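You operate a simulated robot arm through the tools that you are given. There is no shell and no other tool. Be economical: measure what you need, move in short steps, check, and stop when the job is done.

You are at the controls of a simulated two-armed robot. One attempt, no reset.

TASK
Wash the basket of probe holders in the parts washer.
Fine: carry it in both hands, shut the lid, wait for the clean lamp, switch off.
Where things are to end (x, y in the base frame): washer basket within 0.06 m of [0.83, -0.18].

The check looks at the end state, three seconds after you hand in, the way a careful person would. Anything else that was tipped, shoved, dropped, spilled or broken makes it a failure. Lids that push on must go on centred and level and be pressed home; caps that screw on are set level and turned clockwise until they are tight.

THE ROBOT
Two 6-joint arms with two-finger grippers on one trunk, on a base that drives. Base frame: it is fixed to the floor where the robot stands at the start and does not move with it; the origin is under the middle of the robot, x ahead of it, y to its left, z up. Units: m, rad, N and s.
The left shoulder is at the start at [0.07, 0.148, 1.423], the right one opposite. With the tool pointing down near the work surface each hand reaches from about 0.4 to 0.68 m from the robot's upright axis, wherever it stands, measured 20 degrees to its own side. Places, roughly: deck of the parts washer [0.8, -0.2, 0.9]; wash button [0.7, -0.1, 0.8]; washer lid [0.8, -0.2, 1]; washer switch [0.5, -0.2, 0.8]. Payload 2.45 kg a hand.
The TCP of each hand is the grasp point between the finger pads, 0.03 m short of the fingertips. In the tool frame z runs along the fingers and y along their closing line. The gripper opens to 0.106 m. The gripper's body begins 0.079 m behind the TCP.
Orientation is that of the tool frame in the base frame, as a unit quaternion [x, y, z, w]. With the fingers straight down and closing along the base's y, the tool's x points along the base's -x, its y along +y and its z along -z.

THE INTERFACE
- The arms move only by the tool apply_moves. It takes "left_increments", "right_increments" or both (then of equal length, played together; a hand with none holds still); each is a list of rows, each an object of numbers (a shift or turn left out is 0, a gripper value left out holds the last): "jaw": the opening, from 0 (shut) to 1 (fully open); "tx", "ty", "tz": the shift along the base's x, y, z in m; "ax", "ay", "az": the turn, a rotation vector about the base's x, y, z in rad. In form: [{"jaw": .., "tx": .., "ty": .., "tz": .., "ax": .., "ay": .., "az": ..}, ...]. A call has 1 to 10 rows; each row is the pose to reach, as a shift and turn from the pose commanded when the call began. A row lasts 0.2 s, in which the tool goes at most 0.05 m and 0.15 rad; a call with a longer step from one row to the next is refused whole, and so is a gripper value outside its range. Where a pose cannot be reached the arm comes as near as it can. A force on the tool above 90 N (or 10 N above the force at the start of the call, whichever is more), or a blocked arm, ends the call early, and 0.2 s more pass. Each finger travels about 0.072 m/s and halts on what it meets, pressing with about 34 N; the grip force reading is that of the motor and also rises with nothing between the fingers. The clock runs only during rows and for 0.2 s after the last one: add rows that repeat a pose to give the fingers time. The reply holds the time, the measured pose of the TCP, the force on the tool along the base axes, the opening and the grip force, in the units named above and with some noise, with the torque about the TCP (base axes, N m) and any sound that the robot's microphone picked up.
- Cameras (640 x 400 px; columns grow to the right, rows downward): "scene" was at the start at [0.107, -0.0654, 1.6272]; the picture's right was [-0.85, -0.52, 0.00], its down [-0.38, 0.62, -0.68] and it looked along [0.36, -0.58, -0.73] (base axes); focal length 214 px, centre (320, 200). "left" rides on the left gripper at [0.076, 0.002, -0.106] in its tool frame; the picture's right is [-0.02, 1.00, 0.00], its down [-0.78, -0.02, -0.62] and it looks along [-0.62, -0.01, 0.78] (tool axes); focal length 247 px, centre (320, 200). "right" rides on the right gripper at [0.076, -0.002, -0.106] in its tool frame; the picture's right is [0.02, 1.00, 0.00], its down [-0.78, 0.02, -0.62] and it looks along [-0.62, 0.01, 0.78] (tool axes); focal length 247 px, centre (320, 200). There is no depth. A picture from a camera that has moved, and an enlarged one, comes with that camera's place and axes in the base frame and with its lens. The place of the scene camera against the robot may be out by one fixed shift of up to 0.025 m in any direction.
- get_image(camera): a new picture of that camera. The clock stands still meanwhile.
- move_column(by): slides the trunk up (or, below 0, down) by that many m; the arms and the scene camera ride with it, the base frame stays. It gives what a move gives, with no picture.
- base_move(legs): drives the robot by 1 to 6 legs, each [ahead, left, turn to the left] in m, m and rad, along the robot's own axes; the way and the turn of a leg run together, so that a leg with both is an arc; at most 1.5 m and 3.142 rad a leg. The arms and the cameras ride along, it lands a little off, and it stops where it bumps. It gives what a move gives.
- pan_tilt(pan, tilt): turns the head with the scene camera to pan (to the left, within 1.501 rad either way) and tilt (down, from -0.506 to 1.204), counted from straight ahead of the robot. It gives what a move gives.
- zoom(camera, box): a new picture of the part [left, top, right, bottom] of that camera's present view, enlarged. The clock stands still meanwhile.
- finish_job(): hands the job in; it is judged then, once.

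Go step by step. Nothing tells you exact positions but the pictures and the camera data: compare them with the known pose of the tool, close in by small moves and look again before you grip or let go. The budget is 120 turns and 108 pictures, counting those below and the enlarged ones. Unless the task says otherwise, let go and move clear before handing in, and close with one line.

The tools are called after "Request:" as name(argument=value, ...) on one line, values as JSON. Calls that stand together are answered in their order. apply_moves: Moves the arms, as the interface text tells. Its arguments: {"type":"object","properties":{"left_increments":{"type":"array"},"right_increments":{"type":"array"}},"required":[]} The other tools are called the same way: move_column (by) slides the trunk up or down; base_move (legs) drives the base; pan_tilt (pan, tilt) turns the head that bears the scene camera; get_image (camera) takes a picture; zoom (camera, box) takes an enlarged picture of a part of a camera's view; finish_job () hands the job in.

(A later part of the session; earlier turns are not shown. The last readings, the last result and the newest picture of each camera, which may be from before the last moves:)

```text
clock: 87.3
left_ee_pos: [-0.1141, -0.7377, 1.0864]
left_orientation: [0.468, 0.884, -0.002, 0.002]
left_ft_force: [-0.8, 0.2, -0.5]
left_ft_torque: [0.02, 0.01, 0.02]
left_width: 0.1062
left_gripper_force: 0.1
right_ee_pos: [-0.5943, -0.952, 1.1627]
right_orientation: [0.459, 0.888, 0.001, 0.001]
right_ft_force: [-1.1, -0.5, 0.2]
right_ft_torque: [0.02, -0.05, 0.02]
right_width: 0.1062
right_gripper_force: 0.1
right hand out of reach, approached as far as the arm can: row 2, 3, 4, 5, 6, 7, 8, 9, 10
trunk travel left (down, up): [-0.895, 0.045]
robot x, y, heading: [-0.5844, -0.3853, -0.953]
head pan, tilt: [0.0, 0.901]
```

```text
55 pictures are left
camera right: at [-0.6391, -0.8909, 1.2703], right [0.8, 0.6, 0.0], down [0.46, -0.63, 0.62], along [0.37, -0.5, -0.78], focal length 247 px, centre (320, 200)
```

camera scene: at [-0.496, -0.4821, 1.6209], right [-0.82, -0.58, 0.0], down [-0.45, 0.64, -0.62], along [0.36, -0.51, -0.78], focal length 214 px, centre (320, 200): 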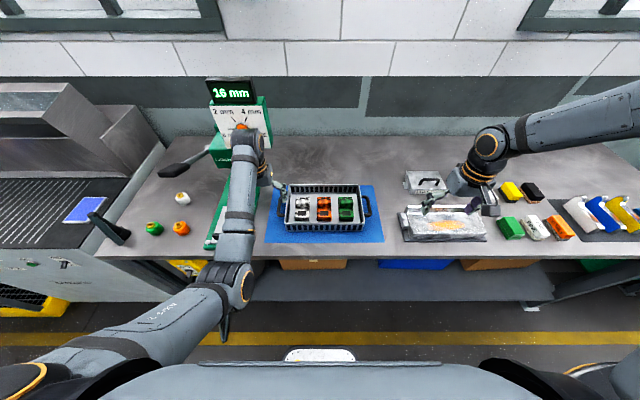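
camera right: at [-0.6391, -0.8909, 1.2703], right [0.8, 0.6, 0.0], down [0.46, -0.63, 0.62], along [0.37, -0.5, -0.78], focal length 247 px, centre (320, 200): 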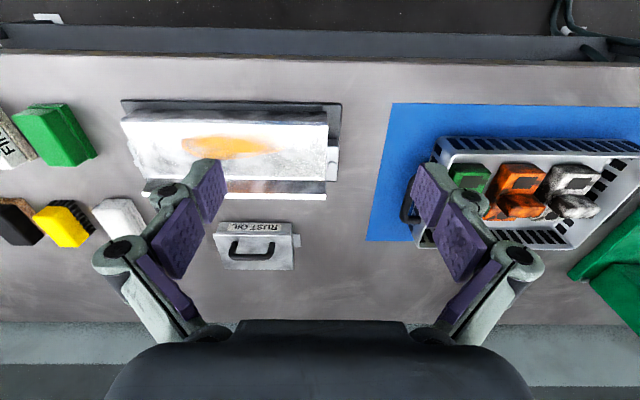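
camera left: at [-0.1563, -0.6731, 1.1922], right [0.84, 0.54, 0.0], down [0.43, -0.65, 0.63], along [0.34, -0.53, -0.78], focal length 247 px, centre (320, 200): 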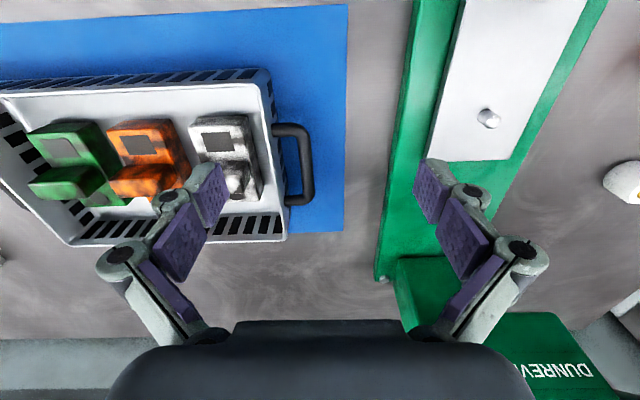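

Both wrist cameras show the basket: left bar near (-0.085,-0.797), right bar near (-0.362,-0.997), z≈0.955. I move both hands above them.

Request:
apply_moves(left_increments=[{"tx": 0.005, "ty": -0.01, "az": 0.02}, {"tx": 0.01, "ty": -0.02, "az": 0.04}, {"tx": 0.015, "ty": -0.03, "az": 0.04}, {"tx": 0.02, "ty": -0.04, "az": 0.04}, {"tx": 0.025, "ty": -0.05, "tz": -0.01, "az": 0.04}, {"tx": 0.029, "ty": -0.059, "tz": -0.02, "az": 0.04}, {"tx": 0.029, "ty": -0.059, "tz": -0.03, "az": 0.04}], right_increments=[{"tx": 0.04, "ty": -0.008}, {"tx": 0.08, "ty": -0.015, "tz": -0.01}, {"tx": 0.12, "ty": -0.023, "tz": -0.03}, {"tx": 0.16, "ty": -0.031, "tz": -0.05}, {"tx": 0.2, "ty": -0.039, "tz": -0.07}, {"tx": 0.232, "ty": -0.045, "tz": -0.09}, {"tx": 0.232, "ty": -0.045, "tz": -0.1}])

Request:
get_image(camera="left")

Request:
get_image(camera="right")

```text
clock: 88.9
left_ee_pos: [-0.0858, -0.7951, 1.0553]
left_orientation: [0.45, 0.893, -0.002, 0.003]
left_ft_force: [0.2, 1.1, 1.9]
left_ft_torque: [-0.01, -0.01, 0.02]
left_width: 0.1057
left_gripper_force: 0.2
right_ee_pos: [-0.601, -0.9525, 1.1113]
right_orientation: [0.459, 0.888, 0.001, 0.0]
right_ft_force: [1.2, 0.3, -0.4]
right_ft_torque: [0.02, -0.01, 0.01]
right_width: 0.1061
right_gripper_force: 0.0
right hand out of reach, approached as far as the arm can: row 1, 2, 3, 4, 5, 6, 7
trunk travel left (down, up): [-0.895, 0.045]
robot x, y, heading: [-0.5827, -0.3793, -0.951]
head pan, tilt: [0.0, 0.901]
```

```text
54 pictures are left
camera left: at [-0.1306, -0.7326, 1.1612], right [0.82, 0.58, 0.0], down [0.45, -0.64, 0.63], along [0.36, -0.51, -0.78], focal length 247 px, centre (320, 200)
```

left: 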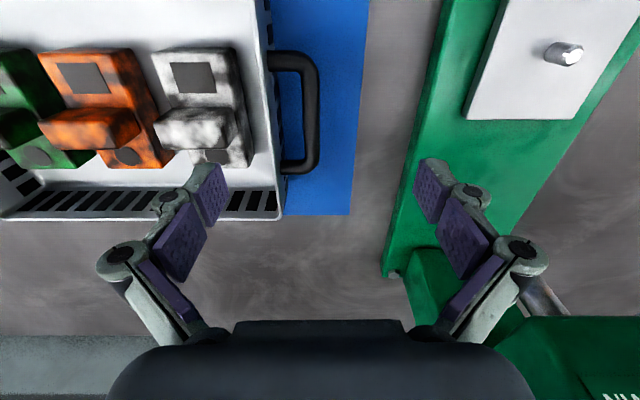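

```text
53 pictures are left
camera right: at [-0.6458, -0.8911, 1.2188], right [0.8, 0.6, 0.0], down [0.47, -0.63, 0.62], along [0.37, -0.5, -0.78], focal length 247 px, centre (320, 200)
```

right: 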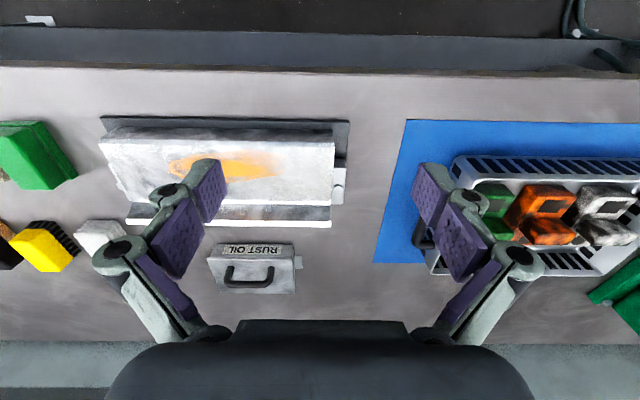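

The right arm's posture blocks a direct inward move; I try going forward first, then inward.

Request:
apply_moves(right_increments=[{"tx": 0.023, "ty": -0.033}, {"tx": 0.046, "ty": -0.065}, {"tx": 0.07, "ty": -0.098}, {"tx": 0.087, "ty": -0.122}, {"tx": 0.12, "ty": -0.1}, {"tx": 0.155, "ty": -0.075}, {"tx": 0.19, "ty": -0.05}, {"tx": 0.22, "ty": -0.045}, {"tx": 0.22, "ty": -0.045}])

Request:
get_image(camera="scene")

```text
clock: 90.9
left_ee_pos: [-0.0848, -0.7954, 1.0555]
left_orientation: [0.45, 0.893, -0.003, 0.002]
left_ft_force: [0.1, -0.5, 0.4]
left_ft_torque: [-0.05, -0.01, 0.04]
left_width: 0.1059
left_gripper_force: 0.1
right_ee_pos: [-0.5992, -0.9687, 1.1281]
right_orientation: [0.459, 0.889, 0.001, 0.0]
right_ft_force: [-0.1, -0.6, -0.9]
right_ft_torque: [-0.02, 0.01, -0.02]
right_width: 0.106
right_gripper_force: 0.0
right hand out of reach, approached as far as the arm can: row 1, 2, 3, 4, 5, 6, 7, 8, 9
trunk travel left (down, up): [-0.895, 0.045]
robot x, y, heading: [-0.5823, -0.3782, -0.957]
head pan, tilt: [0.0, 0.901]
```

```text
52 pictures are left
camera scene: at [-0.4964, -0.4807, 1.621], right [-0.82, -0.58, 0.0], down [-0.45, 0.64, -0.62], along [0.36, -0.51, -0.78], focal length 214 px, centre (320, 200)
```

scene: 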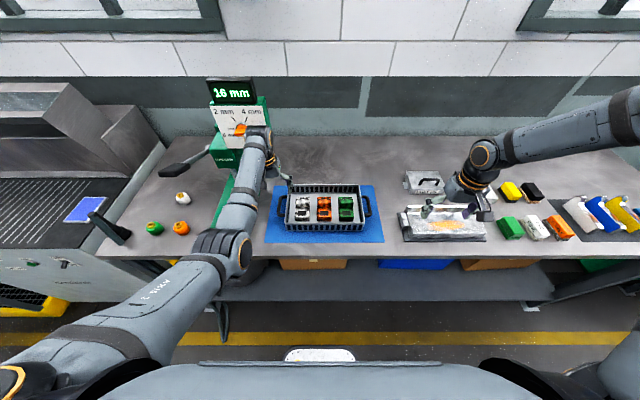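

Request:
apply_moves(right_increments=[{"tx": 0.02, "tz": 0.02, "az": 0.12}, {"tx": 0.04, "tz": 0.04, "az": 0.24}, {"tx": 0.06, "tz": 0.05, "az": 0.36}, {"tx": 0.08, "tz": 0.05, "az": 0.48}, {"tx": 0.1, "tz": 0.05, "az": 0.6}, {"tx": 0.1, "tz": 0.05, "az": 0.6}])

Request:
apply_moves(right_increments=[{"tx": 0.02, "tz": 0.01, "az": -0.12}, {"tx": 0.04, "tz": 0.02, "az": -0.24}, {"tx": 0.06, "tz": 0.03, "az": -0.36}, {"tx": 0.08, "tz": 0.03, "az": -0.48}, {"tx": 0.1, "tz": 0.03, "az": -0.6}, {"tx": 0.1, "tz": 0.03, "az": -0.72}, {"tx": 0.1, "tz": 0.03, "az": -0.84}, {"tx": 0.1, "tz": 0.03, "az": -0.96}, {"tx": 0.1, "tz": 0.03, "az": -1.08}, {"tx": 0.1, "tz": 0.03, "az": -1.2}])

```text
clock: 92.3
left_ee_pos: [-0.0852, -0.7957, 1.0547]
left_orientation: [0.45, 0.893, -0.003, 0.001]
left_ft_force: [-0.3, 0.4, -0.5]
left_ft_torque: [-0.01, 0.0, 0.03]
left_width: 0.1058
left_gripper_force: 0.1
right_ee_pos: [-0.5959, -0.974, 1.1961]
right_orientation: [0.175, 0.985, 0.0, 0.0]
right_ft_force: [0.9, 0.5, -0.3]
right_ft_torque: [0.0, 0.0, -0.02]
right_width: 0.106
right_gripper_force: 0.0
right hand out of reach, approached as far as the arm can: row 1, 2, 3, 4, 5, 6
trunk travel left (down, up): [-0.895, 0.045]
robot x, y, heading: [-0.583, -0.3802, -0.953]
head pan, tilt: [0.0, 0.901]
```

```text
clock: 94.5
left_ee_pos: [-0.0867, -0.796, 1.0551]
left_orientation: [0.45, 0.893, -0.003, 0.002]
left_ft_force: [-0.4, -0.3, 0.2]
left_ft_torque: [-0.01, 0.01, -0.04]
left_width: 0.106
left_gripper_force: 0.1
right_ee_pos: [-0.5942, -0.9695, 1.2179]
right_orientation: [0.702, 0.713, 0.001, 0.001]
right_ft_force: [-0.2, -0.1, -0.8]
right_ft_torque: [-0.02, -0.01, -0.01]
right_width: 0.1059
right_gripper_force: 0.0
right hand out of reach, approached as far as the arm can: row 1, 2, 3, 4, 5, 6, 7, 8, 9, 10
trunk travel left (down, up): [-0.895, 0.045]
robot x, y, heading: [-0.5841, -0.3786, -0.954]
head pan, tilt: [0.0, 0.901]
```

Request:
apply_moves(right_increments=[{"tz": 0.03, "az": 0.1}, {"tz": 0.06, "az": 0.2}, {"tz": 0.09, "az": 0.3}, {"tz": 0.12, "az": 0.4}, {"tz": 0.15, "az": 0.5}, {"tz": 0.18, "az": 0.58}, {"tz": 0.18, "az": 0.58, "tx": 0.02, "ty": -0.03}, {"tz": 0.18, "az": 0.58, "tx": 0.04, "ty": -0.06}, {"tz": 0.18, "az": 0.58, "tx": 0.06, "ty": -0.09}, {"tz": 0.18, "az": 0.58, "tx": 0.08, "ty": -0.12}])

Request:
apply_moves(right_increments=[{"tx": 0.03, "ty": 0.02}, {"tx": 0.06, "ty": 0.04}, {"tx": 0.09, "ty": 0.06}, {"tx": 0.12, "ty": 0.08}, {"tx": 0.15, "ty": 0.1}, {"tx": 0.15, "ty": 0.1}])

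Request:
get_image(camera="scene")

```text
clock: 96.7
left_ee_pos: [-0.0865, -0.7963, 1.0559]
left_orientation: [0.45, 0.893, -0.003, 0.001]
left_ft_force: [0.0, -0.3, -0.4]
left_ft_torque: [-0.03, -0.01, 0.0]
left_width: 0.1062
left_gripper_force: 0.0
right_ee_pos: [-0.6345, -1.038, 1.3683]
right_orientation: [0.468, 0.884, 0.001, 0.0]
right_ft_force: [-0.3, -0.1, -0.3]
right_ft_torque: [0.01, -0.02, 0.0]
right_width: 0.106
right_gripper_force: 0.1
right hand out of reach, approached as far as the arm can: row 2, 3, 4, 5, 6, 7, 8, 9, 10
trunk travel left (down, up): [-0.895, 0.045]
robot x, y, heading: [-0.5838, -0.3793, -0.959]
head pan, tilt: [0.0, 0.901]
```

```text
clock: 98.1
left_ee_pos: [-0.0852, -0.7963, 1.0552]
left_orientation: [0.451, 0.893, -0.003, 0.001]
left_ft_force: [-0.7, 0.0, 0.6]
left_ft_torque: [-0.01, 0.03, 0.03]
left_width: 0.1061
left_gripper_force: 0.0
right_ee_pos: [-0.6073, -0.936, 1.3431]
right_orientation: [0.468, 0.884, 0.001, 0.001]
right_ft_force: [-0.1, -0.4, 0.1]
right_ft_torque: [-0.01, -0.01, 0.02]
right_width: 0.106
right_gripper_force: 0.0
right hand out of reach, approached as far as the arm can: row 1, 2, 3, 4, 5, 6
trunk travel left (down, up): [-0.895, 0.045]
robot x, y, heading: [-0.5809, -0.3795, -0.953]
head pan, tilt: [0.0, 0.901]
```

```text
51 pictures are left
camera scene: at [-0.4963, -0.4819, 1.6209], right [-0.82, -0.58, 0.0], down [-0.45, 0.64, -0.62], along [0.36, -0.51, -0.78], focal length 214 px, centre (320, 200)
```

scene: 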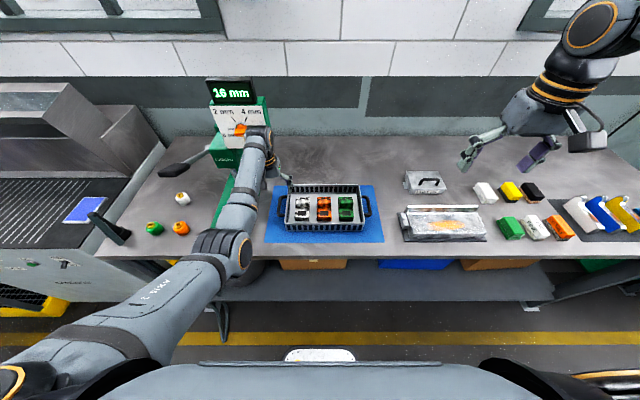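

The right arm is in a different elbow posture from the left. I extend it forward over the bench to unfold, then bring it inward.

Request:
apply_moves(right_increments=[{"tx": 0.0, "ty": -0.045}, {"tx": 0.0, "ty": -0.09}, {"tx": 0.01, "ty": -0.13, "tz": -0.02}, {"tx": 0.03, "ty": -0.165, "tz": -0.04}, {"tx": 0.055, "ty": -0.2, "tz": -0.06}, {"tx": 0.08, "ty": -0.23, "tz": -0.08}, {"tx": 0.11, "ty": -0.26, "tz": -0.1}, {"tx": 0.14, "ty": -0.28, "tz": -0.12}, {"tx": 0.174, "ty": -0.3, "tz": -0.14}, {"tx": 0.174, "ty": -0.3, "tz": -0.14}])

```text
clock: 100.3
left_ee_pos: [-0.0858, -0.7957, 1.0555]
left_orientation: [0.449, 0.893, -0.002, 0.003]
left_ft_force: [-0.2, 0.9, 0.8]
left_ft_torque: [0.01, -0.01, -0.04]
left_width: 0.1061
left_gripper_force: 0.0
right_ee_pos: [-0.6469, -1.1256, 1.2111]
right_orientation: [0.468, 0.884, 0.0, 0.0]
right_ft_force: [0.0, 0.4, -0.3]
right_ft_torque: [-0.01, -0.03, 0.02]
right_width: 0.106
right_gripper_force: 0.1
right hand out of reach, approached as far as the arm can: row 1, 2, 3, 4, 5, 6, 7, 8, 9, 10
trunk travel left (down, up): [-0.895, 0.045]
robot x, y, heading: [-0.5863, -0.3784, -0.949]
head pan, tilt: [0.0, 0.901]
```

The right arm seems stuck in an elbow-high branch. For the left arm, pitching forward and rolling changed posture, so I mirror that with the right.

Request:
apply_moves(right_increments=[{"ax": -0.1, "ay": -0.07}, {"ax": -0.2, "ay": -0.14}, {"ax": -0.3, "ay": -0.21}, {"ax": -0.4, "ay": -0.28}, {"ax": -0.5, "ay": -0.36}, {"ax": -0.61, "ay": -0.435}, {"ax": -0.61, "ay": -0.435}])

Request:
apply_moves(right_increments=[{"ax": 0.06, "ay": -0.083, "az": -0.103}, {"ax": 0.12, "ay": -0.167, "az": -0.205}, {"ax": 0.18, "ay": -0.25, "az": -0.308}, {"ax": 0.24, "ay": -0.334, "az": -0.41}, {"ax": 0.3, "ay": -0.417, "az": -0.513}, {"ax": 0.36, "ay": -0.5, "az": -0.615}, {"ax": 0.42, "ay": -0.584, "az": -0.718}, {"ax": 0.48, "ay": -0.667, "az": -0.82}, {"ax": 0.54, "ay": -0.75, "az": -0.923}, {"ax": 0.6, "ay": -0.834, "az": -1.025}])

Request:
apply_moves(right_increments=[{"tx": 0.03, "ty": 0.02}, {"tx": 0.06, "ty": 0.04}, {"tx": 0.09, "ty": 0.06}, {"tx": 0.12, "ty": 0.08}, {"tx": 0.15, "ty": 0.1}, {"tx": 0.18, "ty": 0.12}, {"tx": 0.18, "ty": 0.12}])

Request:
get_image(camera="scene")

```text
clock: 101.9
left_ee_pos: [-0.0858, -0.7959, 1.055]
left_orientation: [0.45, 0.893, -0.002, 0.002]
left_ft_force: [-0.1, -0.5, -0.6]
left_ft_torque: [0.01, -0.01, -0.04]
left_width: 0.106
left_gripper_force: 0.1
right_ee_pos: [-0.6443, -1.128, 1.2211]
right_orientation: [0.435, 0.822, -0.163, 0.328]
right_ft_force: [-0.8, 0.3, 0.2]
right_ft_torque: [0.01, 0.0, -0.01]
right_width: 0.1062
right_gripper_force: 0.0
trunk travel left (down, up): [-0.895, 0.045]
robot x, y, heading: [-0.5874, -0.3795, -0.951]
head pan, tilt: [0.0, 0.901]
```

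```text
clock: 104.1
left_ee_pos: [-0.0868, -0.7952, 1.0552]
left_orientation: [0.45, 0.893, -0.003, 0.001]
left_ft_force: [-0.2, 1.1, -0.3]
left_ft_torque: [0.02, 0.01, 0.03]
left_width: 0.106
left_gripper_force: 0.0
right_ee_pos: [-0.6469, -1.1273, 1.2228]
right_orientation: [0.864, 0.331, 0.117, 0.362]
right_ft_force: [-0.5, 0.2, -0.3]
right_ft_torque: [0.0, 0.0, 0.0]
right_width: 0.1059
right_gripper_force: 0.0
trunk travel left (down, up): [-0.895, 0.045]
robot x, y, heading: [-0.5869, -0.3776, -0.955]
head pan, tilt: [0.0, 0.901]
```

```text
clock: 105.7
left_ee_pos: [-0.087, -0.7958, 1.0548]
left_orientation: [0.449, 0.893, -0.002, 0.002]
left_ft_force: [0.2, -0.7, 1.3]
left_ft_torque: [-0.03, -0.03, 0.02]
left_width: 0.1063
left_gripper_force: 0.0
right_ee_pos: [-0.5151, -1.0201, 1.2553]
right_orientation: [0.863, 0.334, 0.117, 0.361]
right_ft_force: [0.1, 1.0, -0.4]
right_ft_torque: [0.03, -0.01, 0.02]
right_width: 0.106
right_gripper_force: 0.0
right hand out of reach, approached as far as the arm can: row 4, 5, 6, 7
trunk travel left (down, up): [-0.895, 0.045]
robot x, y, heading: [-0.5846, -0.3824, -0.953]
head pan, tilt: [0.0, 0.901]
```

```text
50 pictures are left
camera scene: at [-0.4952, -0.481, 1.6209], right [-0.82, -0.58, 0.0], down [-0.45, 0.64, -0.62], along [0.36, -0.51, -0.78], focal length 214 px, centre (320, 200)
```

scene: 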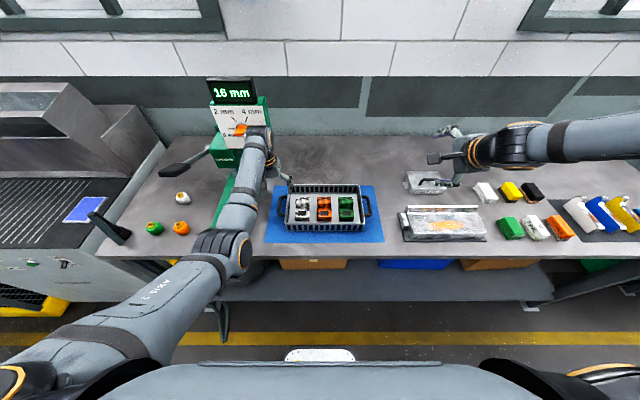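

Better: it moves further inward now. I back the base off the bench for room, then lower the right hand while moving inward to get the elbow-low posture.

Request:
base_move(legs=[[-0.3, 0, 0]])

Request:
apply_moves(right_increments=[{"tz": -0.04, "tx": 0.01, "ty": 0.007}, {"tz": -0.08, "tx": 0.02, "ty": 0.014}, {"tz": -0.12, "tx": 0.03, "ty": 0.02}, {"tz": -0.15, "tx": 0.05, "ty": 0.035}, {"tz": -0.18, "tx": 0.07, "ty": 0.05}, {"tz": -0.2, "tx": 0.09, "ty": 0.065}, {"tz": -0.22, "tx": 0.11, "ty": 0.08}, {"tz": -0.22, "tx": 0.13, "ty": 0.095}, {"tz": -0.22, "tx": 0.13, "ty": 0.095}])

Request:
get_image(camera="scene")

```text
clock: 107.8
left_ee_pos: [-0.2622, -0.5504, 1.0537]
left_orientation: [0.453, 0.891, -0.002, 0.001]
left_ft_force: [0.4, 0.0, -0.3]
left_ft_torque: [0.01, 0.03, -0.01]
left_width: 0.1062
left_gripper_force: 0.1
right_ee_pos: [-0.6941, -0.774, 1.2546]
right_orientation: [0.864, 0.331, 0.116, 0.36]
right_ft_force: [-0.2, 0.0, 0.2]
right_ft_torque: [0.0, 0.05, 0.0]
right_width: 0.1058
right_gripper_force: 0.0
trunk travel left (down, up): [-0.895, 0.045]
robot x, y, heading: [-0.7575, -0.132, -0.96]
head pan, tilt: [0.0, 0.901]
```

```text
clock: 109.8
left_ee_pos: [-0.2633, -0.5492, 1.0561]
left_orientation: [0.452, 0.892, -0.003, 0.003]
left_ft_force: [0.5, 0.0, -0.4]
left_ft_torque: [0.0, -0.03, 0.01]
left_width: 0.1059
left_gripper_force: 0.0
right_ee_pos: [-0.7348, -0.6814, 1.1331]
right_orientation: [0.864, 0.33, 0.116, 0.362]
right_ft_force: [1.0, -0.1, 0.0]
right_ft_torque: [-0.02, -0.02, -0.03]
right_width: 0.106
right_gripper_force: 0.0
right hand out of reach, approached as far as the arm can: row 1, 2, 3, 4, 5, 6, 7, 8, 9
trunk travel left (down, up): [-0.895, 0.045]
robot x, y, heading: [-0.761, -0.1354, -0.958]
head pan, tilt: [0.0, 0.901]
```

```text
49 pictures are left
camera scene: at [-0.6731, -0.2324, 1.6211], right [-0.82, -0.58, 0.0], down [-0.45, 0.64, -0.62], along [0.36, -0.51, -0.78], focal length 214 px, centre (320, 200)
```

scene: 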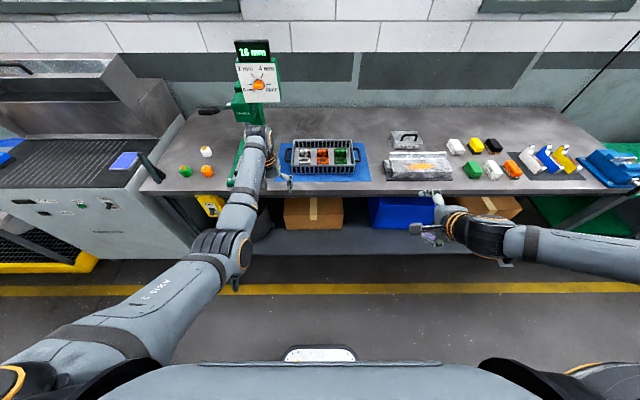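

I try yawing the right hand outward so the forearm must come from inside.

Request:
apply_moves(right_increments=[{"az": -0.14}, {"az": -0.28}, {"az": -0.42}, {"az": -0.56}, {"az": -0.7}, {"az": -0.84}, {"az": -0.98}, {"az": -1.12}, {"az": -1.26}, {"az": -1.4}])

Request:
get_image(camera="scene")

```text
clock: 111.6
left_ee_pos: [-0.2625, -0.5496, 1.0537]
left_orientation: [0.452, 0.892, -0.003, 0.001]
left_ft_force: [-0.2, -0.2, -0.4]
left_ft_torque: [-0.02, 0.01, 0.01]
left_width: 0.106
left_gripper_force: 0.0
right_ee_pos: [-0.7657, -0.7128, 1.1431]
right_orientation: [0.885, -0.16, -0.15, 0.411]
right_ft_force: [0.2, 0.7, -0.3]
right_ft_torque: [0.04, 0.01, -0.02]
right_width: 0.1058
right_gripper_force: 0.1
right hand out of reach, approached as far as the arm can: row 1, 2, 3
trunk travel left (down, up): [-0.895, 0.045]
robot x, y, heading: [-0.7611, -0.1311, -0.959]
head pan, tilt: [0.0, 0.901]
stopped in row 9 (right hand): the arm was blocked; the commanded pose is now the measured one
```

```text
48 pictures are left
camera scene: at [-0.6703, -0.2322, 1.6209], right [-0.82, -0.58, 0.0], down [-0.45, 0.64, -0.62], along [0.36, -0.51, -0.78], focal length 214 px, centre (320, 200)
```

scene: 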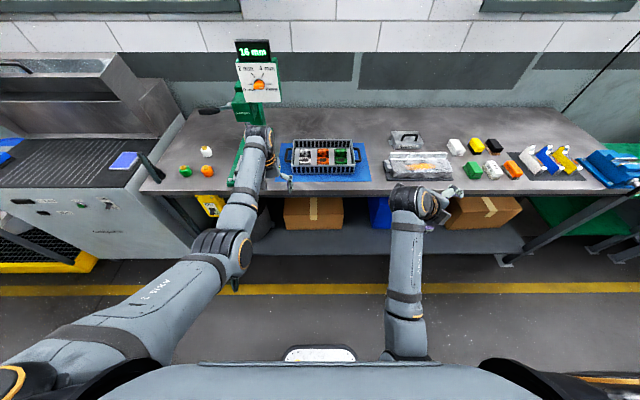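

The posture flipped: the forearm now comes from inside. I bring the fingers back to vertical.

Request:
apply_moves(right_increments=[{"ax": 0.11, "ay": -0.065, "ty": -0.01}, {"ax": 0.22, "ay": -0.13, "ty": -0.02}, {"ax": 0.33, "ay": -0.195, "ty": -0.03}, {"ax": 0.44, "ay": -0.26, "ty": -0.04}, {"ax": 0.55, "ay": -0.325, "ty": -0.04}, {"ax": 0.66, "ay": -0.39, "ty": -0.04}, {"ax": 0.778, "ay": -0.454, "ty": -0.04}, {"ax": 0.778, "ay": -0.454, "ty": -0.04}])

```text
clock: 113.4
left_ee_pos: [-0.2646, -0.5494, 1.0559]
left_orientation: [0.452, 0.892, -0.003, 0.002]
left_ft_force: [0.4, -0.9, -0.2]
left_ft_torque: [0.02, 0.02, -0.02]
left_width: 0.1061
left_gripper_force: 0.0
right_ee_pos: [-0.7903, -0.7642, 1.1045]
right_orientation: [0.984, -0.178, 0.0, 0.002]
right_ft_force: [0.5, -0.5, 0.4]
right_ft_torque: [-0.02, 0.01, 0.02]
right_width: 0.1058
right_gripper_force: 0.1
right hand out of reach, approached as far as the arm can: row 4, 5, 6, 7, 8
trunk travel left (down, up): [-0.895, 0.045]
robot x, y, heading: [-0.7587, -0.1358, -0.957]
head pan, tilt: [0.0, 0.901]
```

Request:
apply_moves(right_increments=[{"tx": 0.02, "ty": 0.006, "az": 0.14}, {"tx": 0.04, "ty": 0.012, "az": 0.28}, {"tx": 0.06, "ty": 0.018, "az": 0.42}, {"tx": 0.08, "ty": 0.024, "az": 0.56}, {"tx": 0.1, "ty": 0.03, "az": 0.7}, {"tx": 0.12, "ty": 0.036, "az": 0.84}, {"tx": 0.14, "ty": 0.043, "az": 0.98}, {"tx": 0.16, "ty": 0.05, "az": 1.12}, {"tx": 0.18, "ty": 0.056, "az": 1.26}, {"tx": 0.19, "ty": 0.06, "az": 1.4}])

Request:
apply_moves(right_increments=[{"az": 0.14}, {"az": 0.28}, {"az": 0.42}, {"az": 0.56}, {"az": 0.7}, {"az": 0.84}, {"az": 0.98}, {"az": 1.12}, {"az": 1.15}])

Request:
get_image(camera="scene")

```text
clock: 115.6
left_ee_pos: [-0.2643, -0.5494, 1.0544]
left_orientation: [0.453, 0.892, -0.003, 0.003]
left_ft_force: [0.0, -0.5, -0.2]
left_ft_torque: [-0.04, 0.0, 0.0]
left_width: 0.1061
left_gripper_force: 0.0
right_ee_pos: [-0.5927, -0.7103, 1.0908]
right_orientation: [0.867, 0.499, 0.0, 0.003]
right_ft_force: [-0.8, 0.5, 0.7]
right_ft_torque: [0.0, 0.02, 0.02]
right_width: 0.106
right_gripper_force: 0.1
right hand out of reach, approached as far as the arm can: row 1, 2, 3, 4, 5, 6, 7, 8, 9, 10
trunk travel left (down, up): [-0.895, 0.045]
robot x, y, heading: [-0.7596, -0.1341, -0.958]
head pan, tilt: [0.0, 0.901]
```

```text
clock: 117.6
left_ee_pos: [-0.264, -0.5498, 1.0562]
left_orientation: [0.452, 0.892, -0.004, 0.002]
left_ft_force: [-0.1, -0.2, -0.1]
left_ft_torque: [-0.01, 0.0, -0.01]
left_width: 0.1061
left_gripper_force: 0.1
right_ee_pos: [-0.5939, -0.7109, 1.0893]
right_orientation: [0.457, 0.889, 0.001, 0.002]
right_ft_force: [-0.2, -0.3, 0.6]
right_ft_torque: [0.01, 0.0, 0.01]
right_width: 0.1063
right_gripper_force: 0.0
trunk travel left (down, up): [-0.895, 0.045]
robot x, y, heading: [-0.7603, -0.1326, -0.958]
head pan, tilt: [0.0, 0.901]
```

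```text
47 pictures are left
camera scene: at [-0.6725, -0.2329, 1.621], right [-0.82, -0.58, 0.0], down [-0.45, 0.64, -0.62], along [0.36, -0.51, -0.78], focal length 214 px, centre (320, 200)
```

scene: 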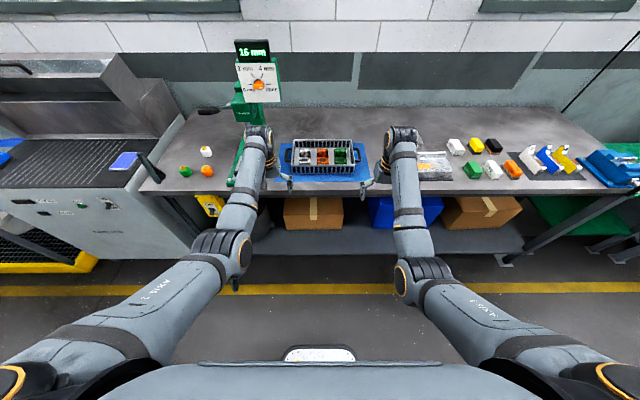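

Both arms now have matching postures. I drive forward so both hands are above the basket handles.

Request:
base_move(legs=[[0.32, 0, 0.01]])

Request:
get_image(camera="left")

Request:
get_image(camera="right")

```text
clock: 119.7
left_ee_pos: [-0.075, -0.7931, 1.0566]
left_orientation: [0.444, 0.896, -0.003, 0.004]
left_ft_force: [0.0, -0.1, 1.0]
left_ft_torque: [0.0, -0.01, -0.04]
left_width: 0.1061
left_gripper_force: 0.0
right_ee_pos: [-0.403, -0.9598, 1.0916]
right_orientation: [0.449, 0.894, 0.0, 0.004]
right_ft_force: [0.3, 0.4, 0.9]
right_ft_torque: [-0.02, 0.03, -0.03]
right_width: 0.1059
right_gripper_force: 0.2
trunk travel left (down, up): [-0.895, 0.045]
robot x, y, heading: [-0.5798, -0.3847, -0.938]
head pan, tilt: [0.0, 0.901]
```

```text
46 pictures are left
camera left: at [-0.1208, -0.7301, 1.1622], right [0.81, 0.59, 0.0], down [0.46, -0.63, 0.63], along [0.37, -0.51, -0.78], focal length 247 px, centre (320, 200)
```

left: 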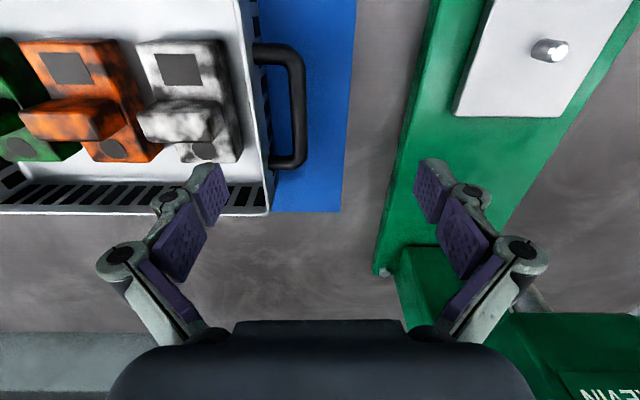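

```text
45 pictures are left
camera right: at [-0.4496, -0.9, 1.1973], right [0.79, 0.61, 0.0], down [0.48, -0.62, 0.63], along [0.39, -0.49, -0.78], focal length 247 px, centre (320, 200)
```

right: 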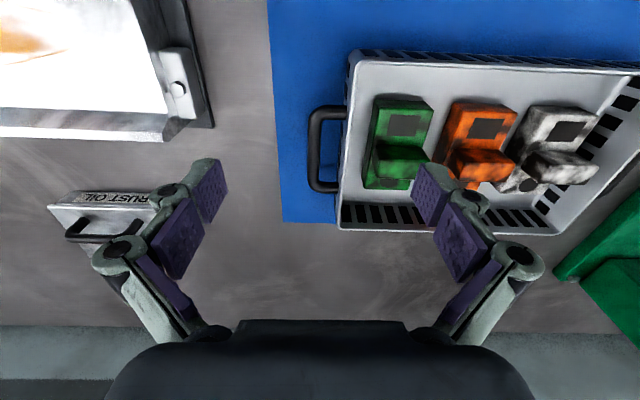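

Request:
zoom(camera="left", box=[200, 10, 360, 230])

Request:
zoom(camera="right", box=[260, 60, 420, 260])

```text
1.82 times, centred on (280, 120) of left
camera zoom: at [-0.1208, -0.7301, 1.1622], right [0.81, 0.59, 0.0], down [0.46, -0.63, 0.63], along [0.37, -0.51, -0.78], focal length 449 px, centre (393, 346)
```

zoom: 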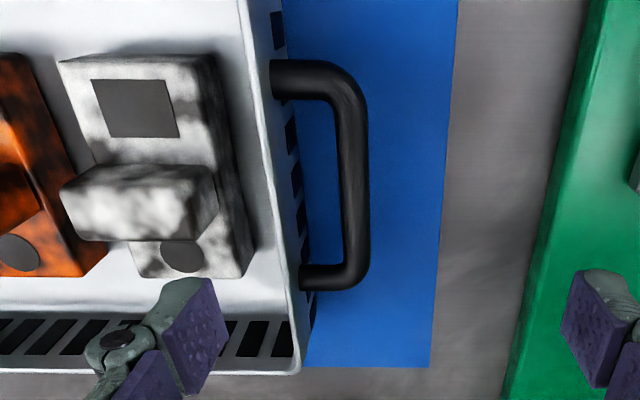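

```text
2.00 times, centred on (340, 160) of right
camera zoom: at [-0.4496, -0.9, 1.1973], right [0.79, 0.61, 0.0], down [0.48, -0.62, 0.63], along [0.39, -0.49, -0.78], focal length 494 px, centre (280, 280)
```

zoom: 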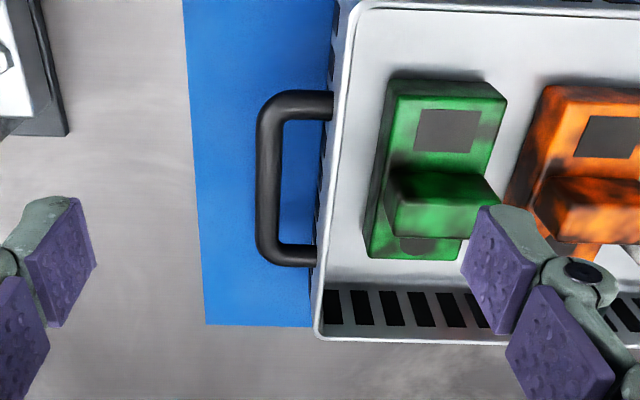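

The bars are ~14 mm thick with a ~26 mm gap to the basket wall, so I descend with jaws opened to 30 mm, centred over each bar, stopping just above.

Request:
apply_moves(left_increments=[{"jaw": 0.28, "tx": -0.006}, {"tx": -0.012, "ty": 0.0}, {"tx": -0.018, "ty": 0.001}, {"tx": -0.023, "ty": 0.001, "tz": -0.01}, {"tx": -0.023, "ty": 0.001, "tz": -0.02}, {"tx": -0.023, "ty": 0.001, "tz": -0.03}], right_increments=[{"jaw": 0.28, "tx": 0.008, "ty": -0.01, "az": -0.02}, {"tx": 0.016, "ty": -0.02, "az": -0.02}, {"tx": 0.024, "ty": -0.038, "az": -0.02}, {"tx": 0.024, "ty": -0.038, "tz": -0.03, "az": -0.02}, {"tx": 0.024, "ty": -0.038, "tz": -0.05, "az": -0.02}, {"tx": 0.024, "ty": -0.038, "tz": -0.065, "az": -0.02}])

Request:
get_image(camera="left")

Request:
get_image(camera="right")

```text
clock: 121.1
left_ee_pos: [-0.0962, -0.7938, 1.0262]
left_orientation: [0.444, 0.896, -0.003, 0.003]
left_ft_force: [0.9, 0.5, -0.4]
left_ft_torque: [0.04, 0.0, -0.02]
left_width: 0.0299
left_gripper_force: 0.0
right_ee_pos: [-0.3751, -1.0007, 1.024]
right_orientation: [0.458, 0.889, 0.0, 0.002]
right_ft_force: [0.7, -0.1, -0.3]
right_ft_torque: [0.02, -0.01, 0.05]
right_width: 0.0298
right_gripper_force: 0.0
trunk travel left (down, up): [-0.895, 0.045]
robot x, y, heading: [-0.5762, -0.3865, -0.94]
head pan, tilt: [0.0, 0.901]
```

```text
42 pictures are left
camera left: at [-0.1421, -0.7307, 1.131], right [0.81, 0.59, 0.0], down [0.46, -0.63, 0.63], along [0.37, -0.51, -0.78], focal length 247 px, centre (320, 200)
```

left: 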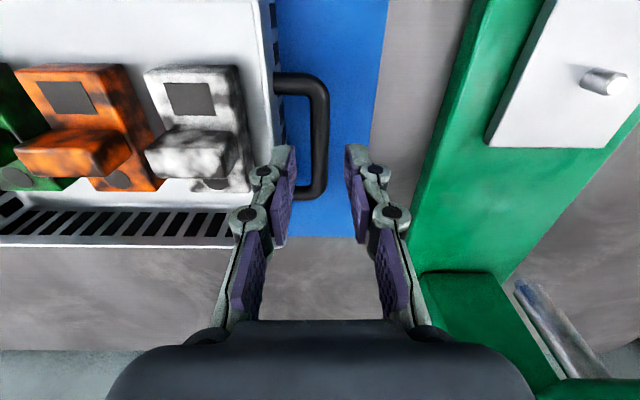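

```text
41 pictures are left
camera right: at [-0.4207, -0.9389, 1.1295], right [0.8, 0.6, 0.0], down [0.46, -0.63, 0.62], along [0.38, -0.5, -0.78], focal length 247 px, centre (320, 200)
```

right: 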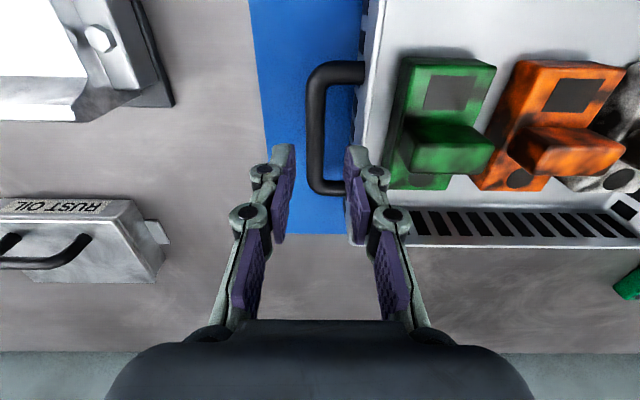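

Both bars are centred between the fingers. I descend to about z 0.967 and check.

Request:
apply_moves(left_increments=[{"tx": -0.003, "ty": 0.004, "tz": -0.015}, {"tx": -0.003, "ty": 0.004, "tz": -0.03}, {"tx": -0.003, "ty": 0.004, "tz": -0.045}, {"tx": -0.003, "ty": 0.004, "tz": -0.059}], right_increments=[{"tx": -0.003, "ty": 0.005, "tz": -0.015}, {"tx": -0.003, "ty": 0.005, "tz": -0.03}, {"tx": -0.003, "ty": 0.005, "tz": -0.045}, {"tx": -0.003, "ty": 0.005, "tz": -0.057}])

Request:
get_image(camera="left")

Request:
get_image(camera="right")

```text
clock: 122.1
left_ee_pos: [-0.0996, -0.7868, 0.9662]
left_orientation: [0.444, 0.896, -0.002, 0.002]
left_ft_force: [4.8, 5.6, 2.7]
left_ft_torque: [-0.14, 0.09, -0.08]
left_width: 0.0262
left_gripper_force: 0.0
right_ee_pos: [-0.3801, -0.9953, 0.9711]
right_orientation: [0.459, 0.889, -0.001, 0.004]
right_ft_force: [-5.8, -4.5, 7.3]
right_ft_torque: [0.17, -0.26, 0.03]
right_width: 0.0261
right_gripper_force: 0.0
trunk travel left (down, up): [-0.895, 0.045]
robot x, y, heading: [-0.5799, -0.3847, -0.941]
head pan, tilt: [0.0, 0.901]
```

```text
40 pictures are left
camera left: at [-0.1457, -0.724, 1.072], right [0.81, 0.59, 0.0], down [0.46, -0.63, 0.63], along [0.37, -0.51, -0.78], focal length 247 px, centre (320, 200)
```

left: 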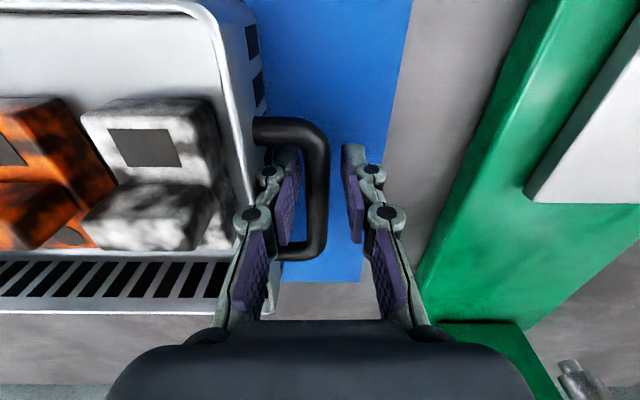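

```text
39 pictures are left
camera right: at [-0.4268, -0.934, 1.0761], right [0.8, 0.6, 0.0], down [0.46, -0.63, 0.63], along [0.37, -0.5, -0.78], focal length 247 px, centre (320, 200)
```

right: 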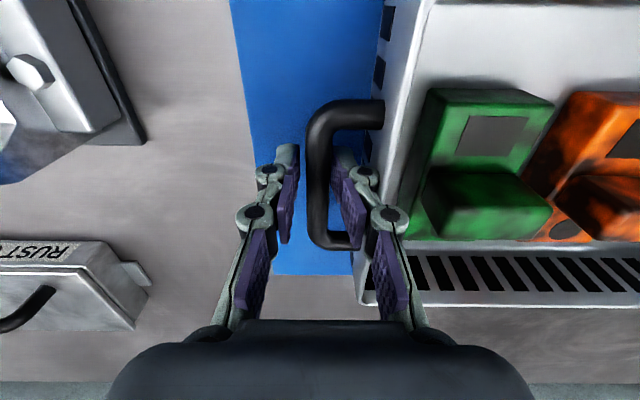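

The bars are within the jaws with light wall contact. I close both grippers.

Request:
apply_moves(left_increments=[{"jaw": 0, "tx": 0.002, "ty": 0.001}, {"jaw": 0, "tx": 0.002, "ty": 0.001}, {"jaw": 0, "tx": 0.002, "ty": 0.001}], right_increments=[{"jaw": 0, "tx": -0.002, "ty": -0.001}, {"jaw": 0, "tx": -0.002, "ty": -0.001}, {"jaw": 0, "tx": -0.002, "ty": -0.001}])

Request:
apply_moves(left_increments=[{"tz": 0.005}, {"tz": 0.012}, {"tz": 0.02}, {"tz": 0.03}, {"tz": 0.03}], right_increments=[{"tz": 0.005}, {"tz": 0.012}, {"tz": 0.02}, {"tz": 0.03}, {"tz": 0.03}])

Request:
get_image(camera="scene")

```text
clock: 122.9
left_ee_pos: [-0.099, -0.7894, 0.9649]
left_orientation: [0.445, 0.895, -0.005, -0.001]
left_ft_force: [-20.0, -10.5, 0.0]
left_ft_torque: [-0.13, 0.14, -0.49]
left_width: 0.0126
left_gripper_force: 33.8
right_ee_pos: [-0.3794, -0.9961, 0.9677]
right_orientation: [0.458, 0.889, 0.004, 0.003]
right_ft_force: [18.4, 11.5, 0.0]
right_ft_torque: [0.09, -0.23, -0.59]
right_width: 0.0124
right_gripper_force: 33.5
trunk travel left (down, up): [-0.895, 0.045]
robot x, y, heading: [-0.5799, -0.3911, -0.936]
head pan, tilt: [0.0, 0.901]
```

```text
clock: 124.1
left_ee_pos: [-0.0977, -0.7894, 0.9968]
left_orientation: [0.443, 0.896, -0.002, 0.003]
left_ft_force: [1.1, 0.3, -1.2]
left_ft_torque: [0.01, -0.02, 0.01]
left_width: 0.0004
left_gripper_force: 28.2
right_ee_pos: [-0.3824, -0.9973, 0.9982]
right_orientation: [0.459, 0.888, 0.0, 0.002]
right_ft_force: [0.1, -0.4, 0.1]
right_ft_torque: [0.03, 0.02, -0.02]
right_width: 0.0001
right_gripper_force: 28.8
trunk travel left (down, up): [-0.895, 0.045]
robot x, y, heading: [-0.5727, -0.3841, -0.945]
head pan, tilt: [0.0, 0.901]
```

```text
38 pictures are left
camera scene: at [-0.4882, -0.4859, 1.621], right [-0.81, -0.59, 0.0], down [-0.46, 0.63, -0.62], along [0.37, -0.5, -0.78], focal length 214 px, centre (320, 200)
```

scene: 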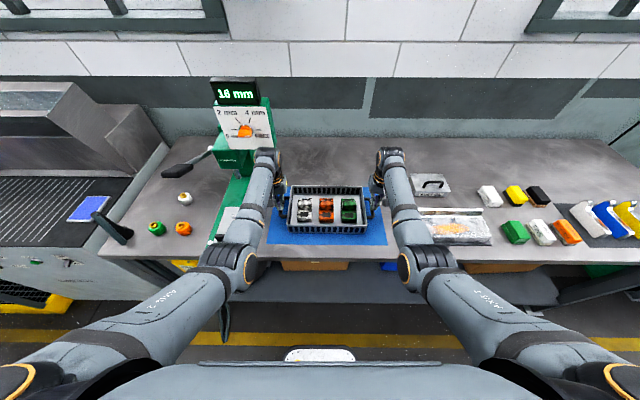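

The grip slipped: the bars sit lower (~0.935). I reopen, go deeper and grip again.

Request:
apply_moves(left_increments=[{"jaw": 0.28}, {"jaw": 0.28, "tx": 0.003, "ty": -0.005}, {"jaw": 0.28, "tx": 0.005, "ty": -0.005, "tz": -0.02}, {"tx": 0.006, "ty": -0.005, "tz": -0.035}, {"tx": 0.006, "ty": -0.005, "tz": -0.048}, {"tx": 0.006, "ty": -0.005, "tz": -0.052}], right_increments=[{"jaw": 0.28}, {"jaw": 0.28, "tx": 0.003, "ty": -0.005}, {"jaw": 0.28, "tx": 0.003, "ty": -0.007, "tz": -0.02}, {"tx": 0.003, "ty": -0.007, "tz": -0.035}, {"tx": 0.003, "ty": -0.007, "tz": -0.048}, {"tx": 0.003, "ty": -0.007, "tz": -0.053}])

Request:
get_image(camera="left")

Request:
get_image(camera="right")

```text
clock: 125.5
left_ee_pos: [-0.0932, -0.7923, 0.9491]
left_orientation: [0.444, 0.896, -0.004, 0.006]
left_ft_force: [6.5, 5.6, 23.1]
left_ft_torque: [0.12, 0.25, -0.01]
left_width: 0.0267
left_gripper_force: 0.1
right_ee_pos: [-0.3799, -1.0017, 0.9502]
right_orientation: [0.459, 0.889, -0.003, 0.006]
right_ft_force: [-3.2, -10.7, 12.4]
right_ft_torque: [0.06, -0.07, 0.04]
right_width: 0.026
right_gripper_force: 0.0
trunk travel left (down, up): [-0.895, 0.045]
robot x, y, heading: [-0.577, -0.3849, -0.938]
head pan, tilt: [0.0, 0.901]
```

```text
37 pictures are left
camera left: at [-0.1389, -0.7288, 1.0546], right [0.81, 0.59, 0.0], down [0.46, -0.62, 0.63], along [0.37, -0.51, -0.77], focal length 247 px, centre (320, 200)
```

left: 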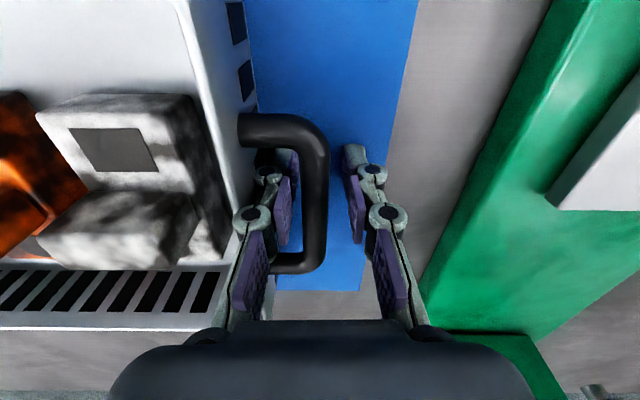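

```text
36 pictures are left
camera right: at [-0.4254, -0.9388, 1.0552], right [0.8, 0.6, 0.0], down [0.46, -0.62, 0.63], along [0.38, -0.51, -0.78], focal length 247 px, centre (320, 200)
```

right: 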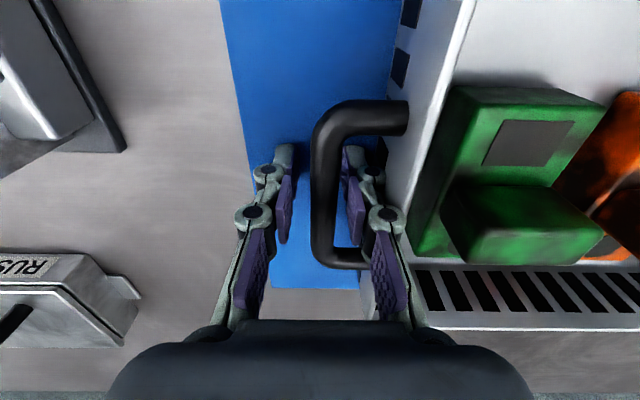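

Fingertips just touch the mat; this is as deep as possible. I close, then lift slowly.

Request:
apply_moves(left_increments=[{"jaw": 0, "tz": 0.002}, {"jaw": 0, "tz": 0.002}, {"jaw": 0, "tz": 0.002}, {"jaw": 0, "tz": 0.002}], right_increments=[{"jaw": 0, "tz": 0.002}, {"jaw": 0, "tz": 0.002}, {"jaw": 0, "tz": 0.002}, {"jaw": 0, "tz": 0.002}])

Request:
apply_moves(left_increments=[{"tz": 0.003}, {"tz": 0.006}, {"tz": 0.009}, {"tz": 0.012}, {"tz": 0.015}], right_increments=[{"tz": 0.003}, {"tz": 0.006}, {"tz": 0.009}, {"tz": 0.012}, {"tz": 0.015}])

```text
clock: 126.5
left_ee_pos: [-0.0951, -0.7918, 0.948]
left_orientation: [0.445, 0.896, -0.005, 0.003]
left_ft_force: [-11.3, -12.2, 18.0]
left_ft_torque: [-0.16, -0.18, -0.6]
left_width: 0.012
left_gripper_force: 33.7
right_ee_pos: [-0.3776, -0.9975, 0.9506]
right_orientation: [0.458, 0.889, 0.002, 0.005]
right_ft_force: [14.6, 11.4, 10.0]
right_ft_torque: [0.16, 0.11, -0.58]
right_width: 0.0121
right_gripper_force: 34.2
trunk travel left (down, up): [-0.895, 0.045]
robot x, y, heading: [-0.5783, -0.3841, -0.94]
head pan, tilt: [0.0, 0.901]
```

```text
clock: 127.7
left_ee_pos: [-0.0936, -0.7947, 0.9597]
left_orientation: [0.445, 0.896, -0.003, -0.001]
left_ft_force: [-24.0, -13.4, -7.9]
left_ft_torque: [0.7, 0.14, -0.38]
left_width: 0.0118
left_gripper_force: 33.7
right_ee_pos: [-0.3768, -1.0047, 0.9606]
right_orientation: [0.458, 0.889, 0.003, 0.003]
right_ft_force: [22.5, 14.5, -7.6]
right_ft_torque: [-0.61, -0.14, -0.49]
right_width: 0.0118
right_gripper_force: 34.0
trunk travel left (down, up): [-0.895, 0.045]
robot x, y, heading: [-0.5753, -0.3843, -0.934]
head pan, tilt: [0.0, 0.901]
```

Request:
apply_moves(left_increments=[{"tx": -0.003, "ty": -0.002}, {"tx": -0.004, "ty": -0.003, "tz": 0.003}, {"tx": -0.004, "ty": -0.003, "tz": 0.006}, {"tx": -0.004, "ty": -0.003, "tz": 0.01}], right_increments=[{"tx": 0.003, "ty": 0.002}, {"tx": 0.004, "ty": 0.003, "tz": 0.003}, {"tx": 0.004, "ty": 0.003, "tz": 0.006}, {"tx": 0.004, "ty": 0.003, "tz": 0.01}])

Request:
get_image(camera="left")

Request:
get_image(camera="scene")

```text
clock: 128.7
left_ee_pos: [-0.0933, -0.7957, 0.9693]
left_orientation: [0.443, 0.896, 0.0, 0.002]
left_ft_force: [4.4, 6.9, -7.6]
left_ft_torque: [0.04, 0.07, -0.59]
left_width: 0.0121
left_gripper_force: 34.4
right_ee_pos: [-0.3768, -1.0031, 0.9715]
right_orientation: [0.459, 0.888, 0.0, 0.001]
right_ft_force: [-4.1, -7.9, -6.8]
right_ft_torque: [0.07, -0.03, -0.62]
right_width: 0.0119
right_gripper_force: 33.8
trunk travel left (down, up): [-0.895, 0.045]
robot x, y, heading: [-0.5765, -0.3843, -0.94]
head pan, tilt: [0.0, 0.901]
```

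```text
35 pictures are left
camera left: at [-0.1391, -0.7337, 1.0751], right [0.81, 0.59, 0.0], down [0.46, -0.63, 0.62], along [0.37, -0.5, -0.78], focal length 247 px, centre (320, 200)
```

left: 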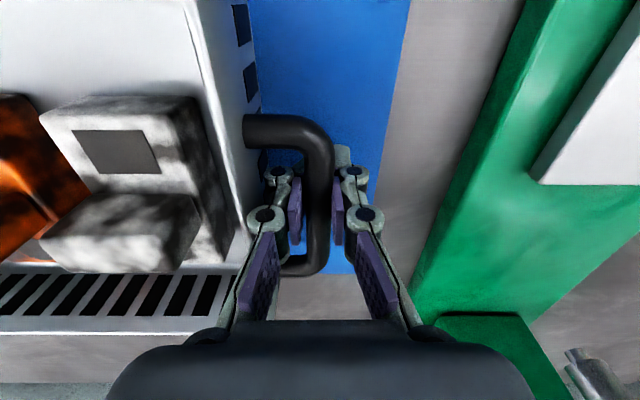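

```text
34 pictures are left
camera scene: at [-0.4871, -0.4875, 1.6207], right [-0.81, -0.59, 0.0], down [-0.46, 0.63, -0.62], along [0.37, -0.5, -0.79], focal length 214 px, centre (320, 200)
```

scene: 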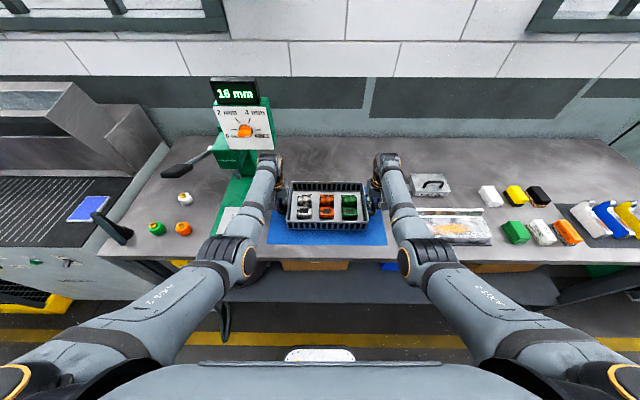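

The basket is held and rising level. I lift 9 cm more, then back out.

Request:
apply_moves(left_increments=[{"tz": 0.015}, {"tz": 0.03}, {"tz": 0.045}, {"tz": 0.06}, {"tz": 0.075}, {"tz": 0.09}, {"tz": 0.09}], right_increments=[{"tz": 0.015}, {"tz": 0.03}, {"tz": 0.045}, {"tz": 0.06}, {"tz": 0.075}, {"tz": 0.09}, {"tz": 0.09}])

Request:
base_move(legs=[[-0.15, 0, 0], [-0.18, 0, 0]])

Request:
get_image(camera="scene")

```text
clock: 130.3
left_ee_pos: [-0.0944, -0.7977, 1.0593]
left_orientation: [0.444, 0.896, -0.001, 0.002]
left_ft_force: [17.4, 16.2, -6.7]
left_ft_torque: [-0.11, 0.19, -0.55]
left_width: 0.012
left_gripper_force: 34.3
right_ee_pos: [-0.3755, -1.0024, 1.0624]
right_orientation: [0.459, 0.888, 0.0, 0.001]
right_ft_force: [-17.0, -16.4, -7.5]
right_ft_torque: [0.22, -0.13, -0.51]
right_width: 0.0122
right_gripper_force: 33.6
trunk travel left (down, up): [-0.895, 0.045]
robot x, y, heading: [-0.5769, -0.3888, -0.944]
head pan, tilt: [0.0, 0.901]
```

```text
clock: 132.8
left_ee_pos: [-0.2879, -0.5354, 1.0564]
left_orientation: [0.446, 0.895, 0.0, -0.001]
left_ft_force: [18.5, 15.2, -6.6]
left_ft_torque: [-0.05, 0.22, -0.54]
left_width: 0.012
left_gripper_force: 34.0
right_ee_pos: [-0.5706, -0.7405, 1.0596]
right_orientation: [0.462, 0.887, 0.0, 0.0]
right_ft_force: [-16.4, -16.7, -7.8]
right_ft_torque: [0.21, -0.11, -0.53]
right_width: 0.0118
right_gripper_force: 34.1
trunk travel left (down, up): [-0.895, 0.045]
robot x, y, heading: [-0.7702, -0.1224, -0.947]
head pan, tilt: [0.0, 0.901]
```

```text
33 pictures are left
camera scene: at [-0.6785, -0.2253, 1.6202], right [-0.81, -0.59, 0.0], down [-0.46, 0.64, -0.62], along [0.36, -0.5, -0.79], focal length 214 px, centre (320, 200)
```

scene: 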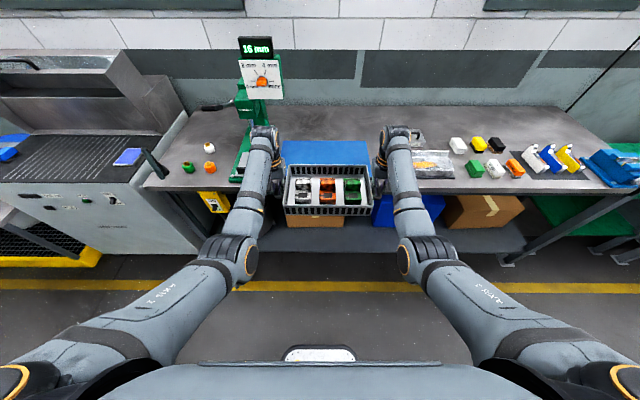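

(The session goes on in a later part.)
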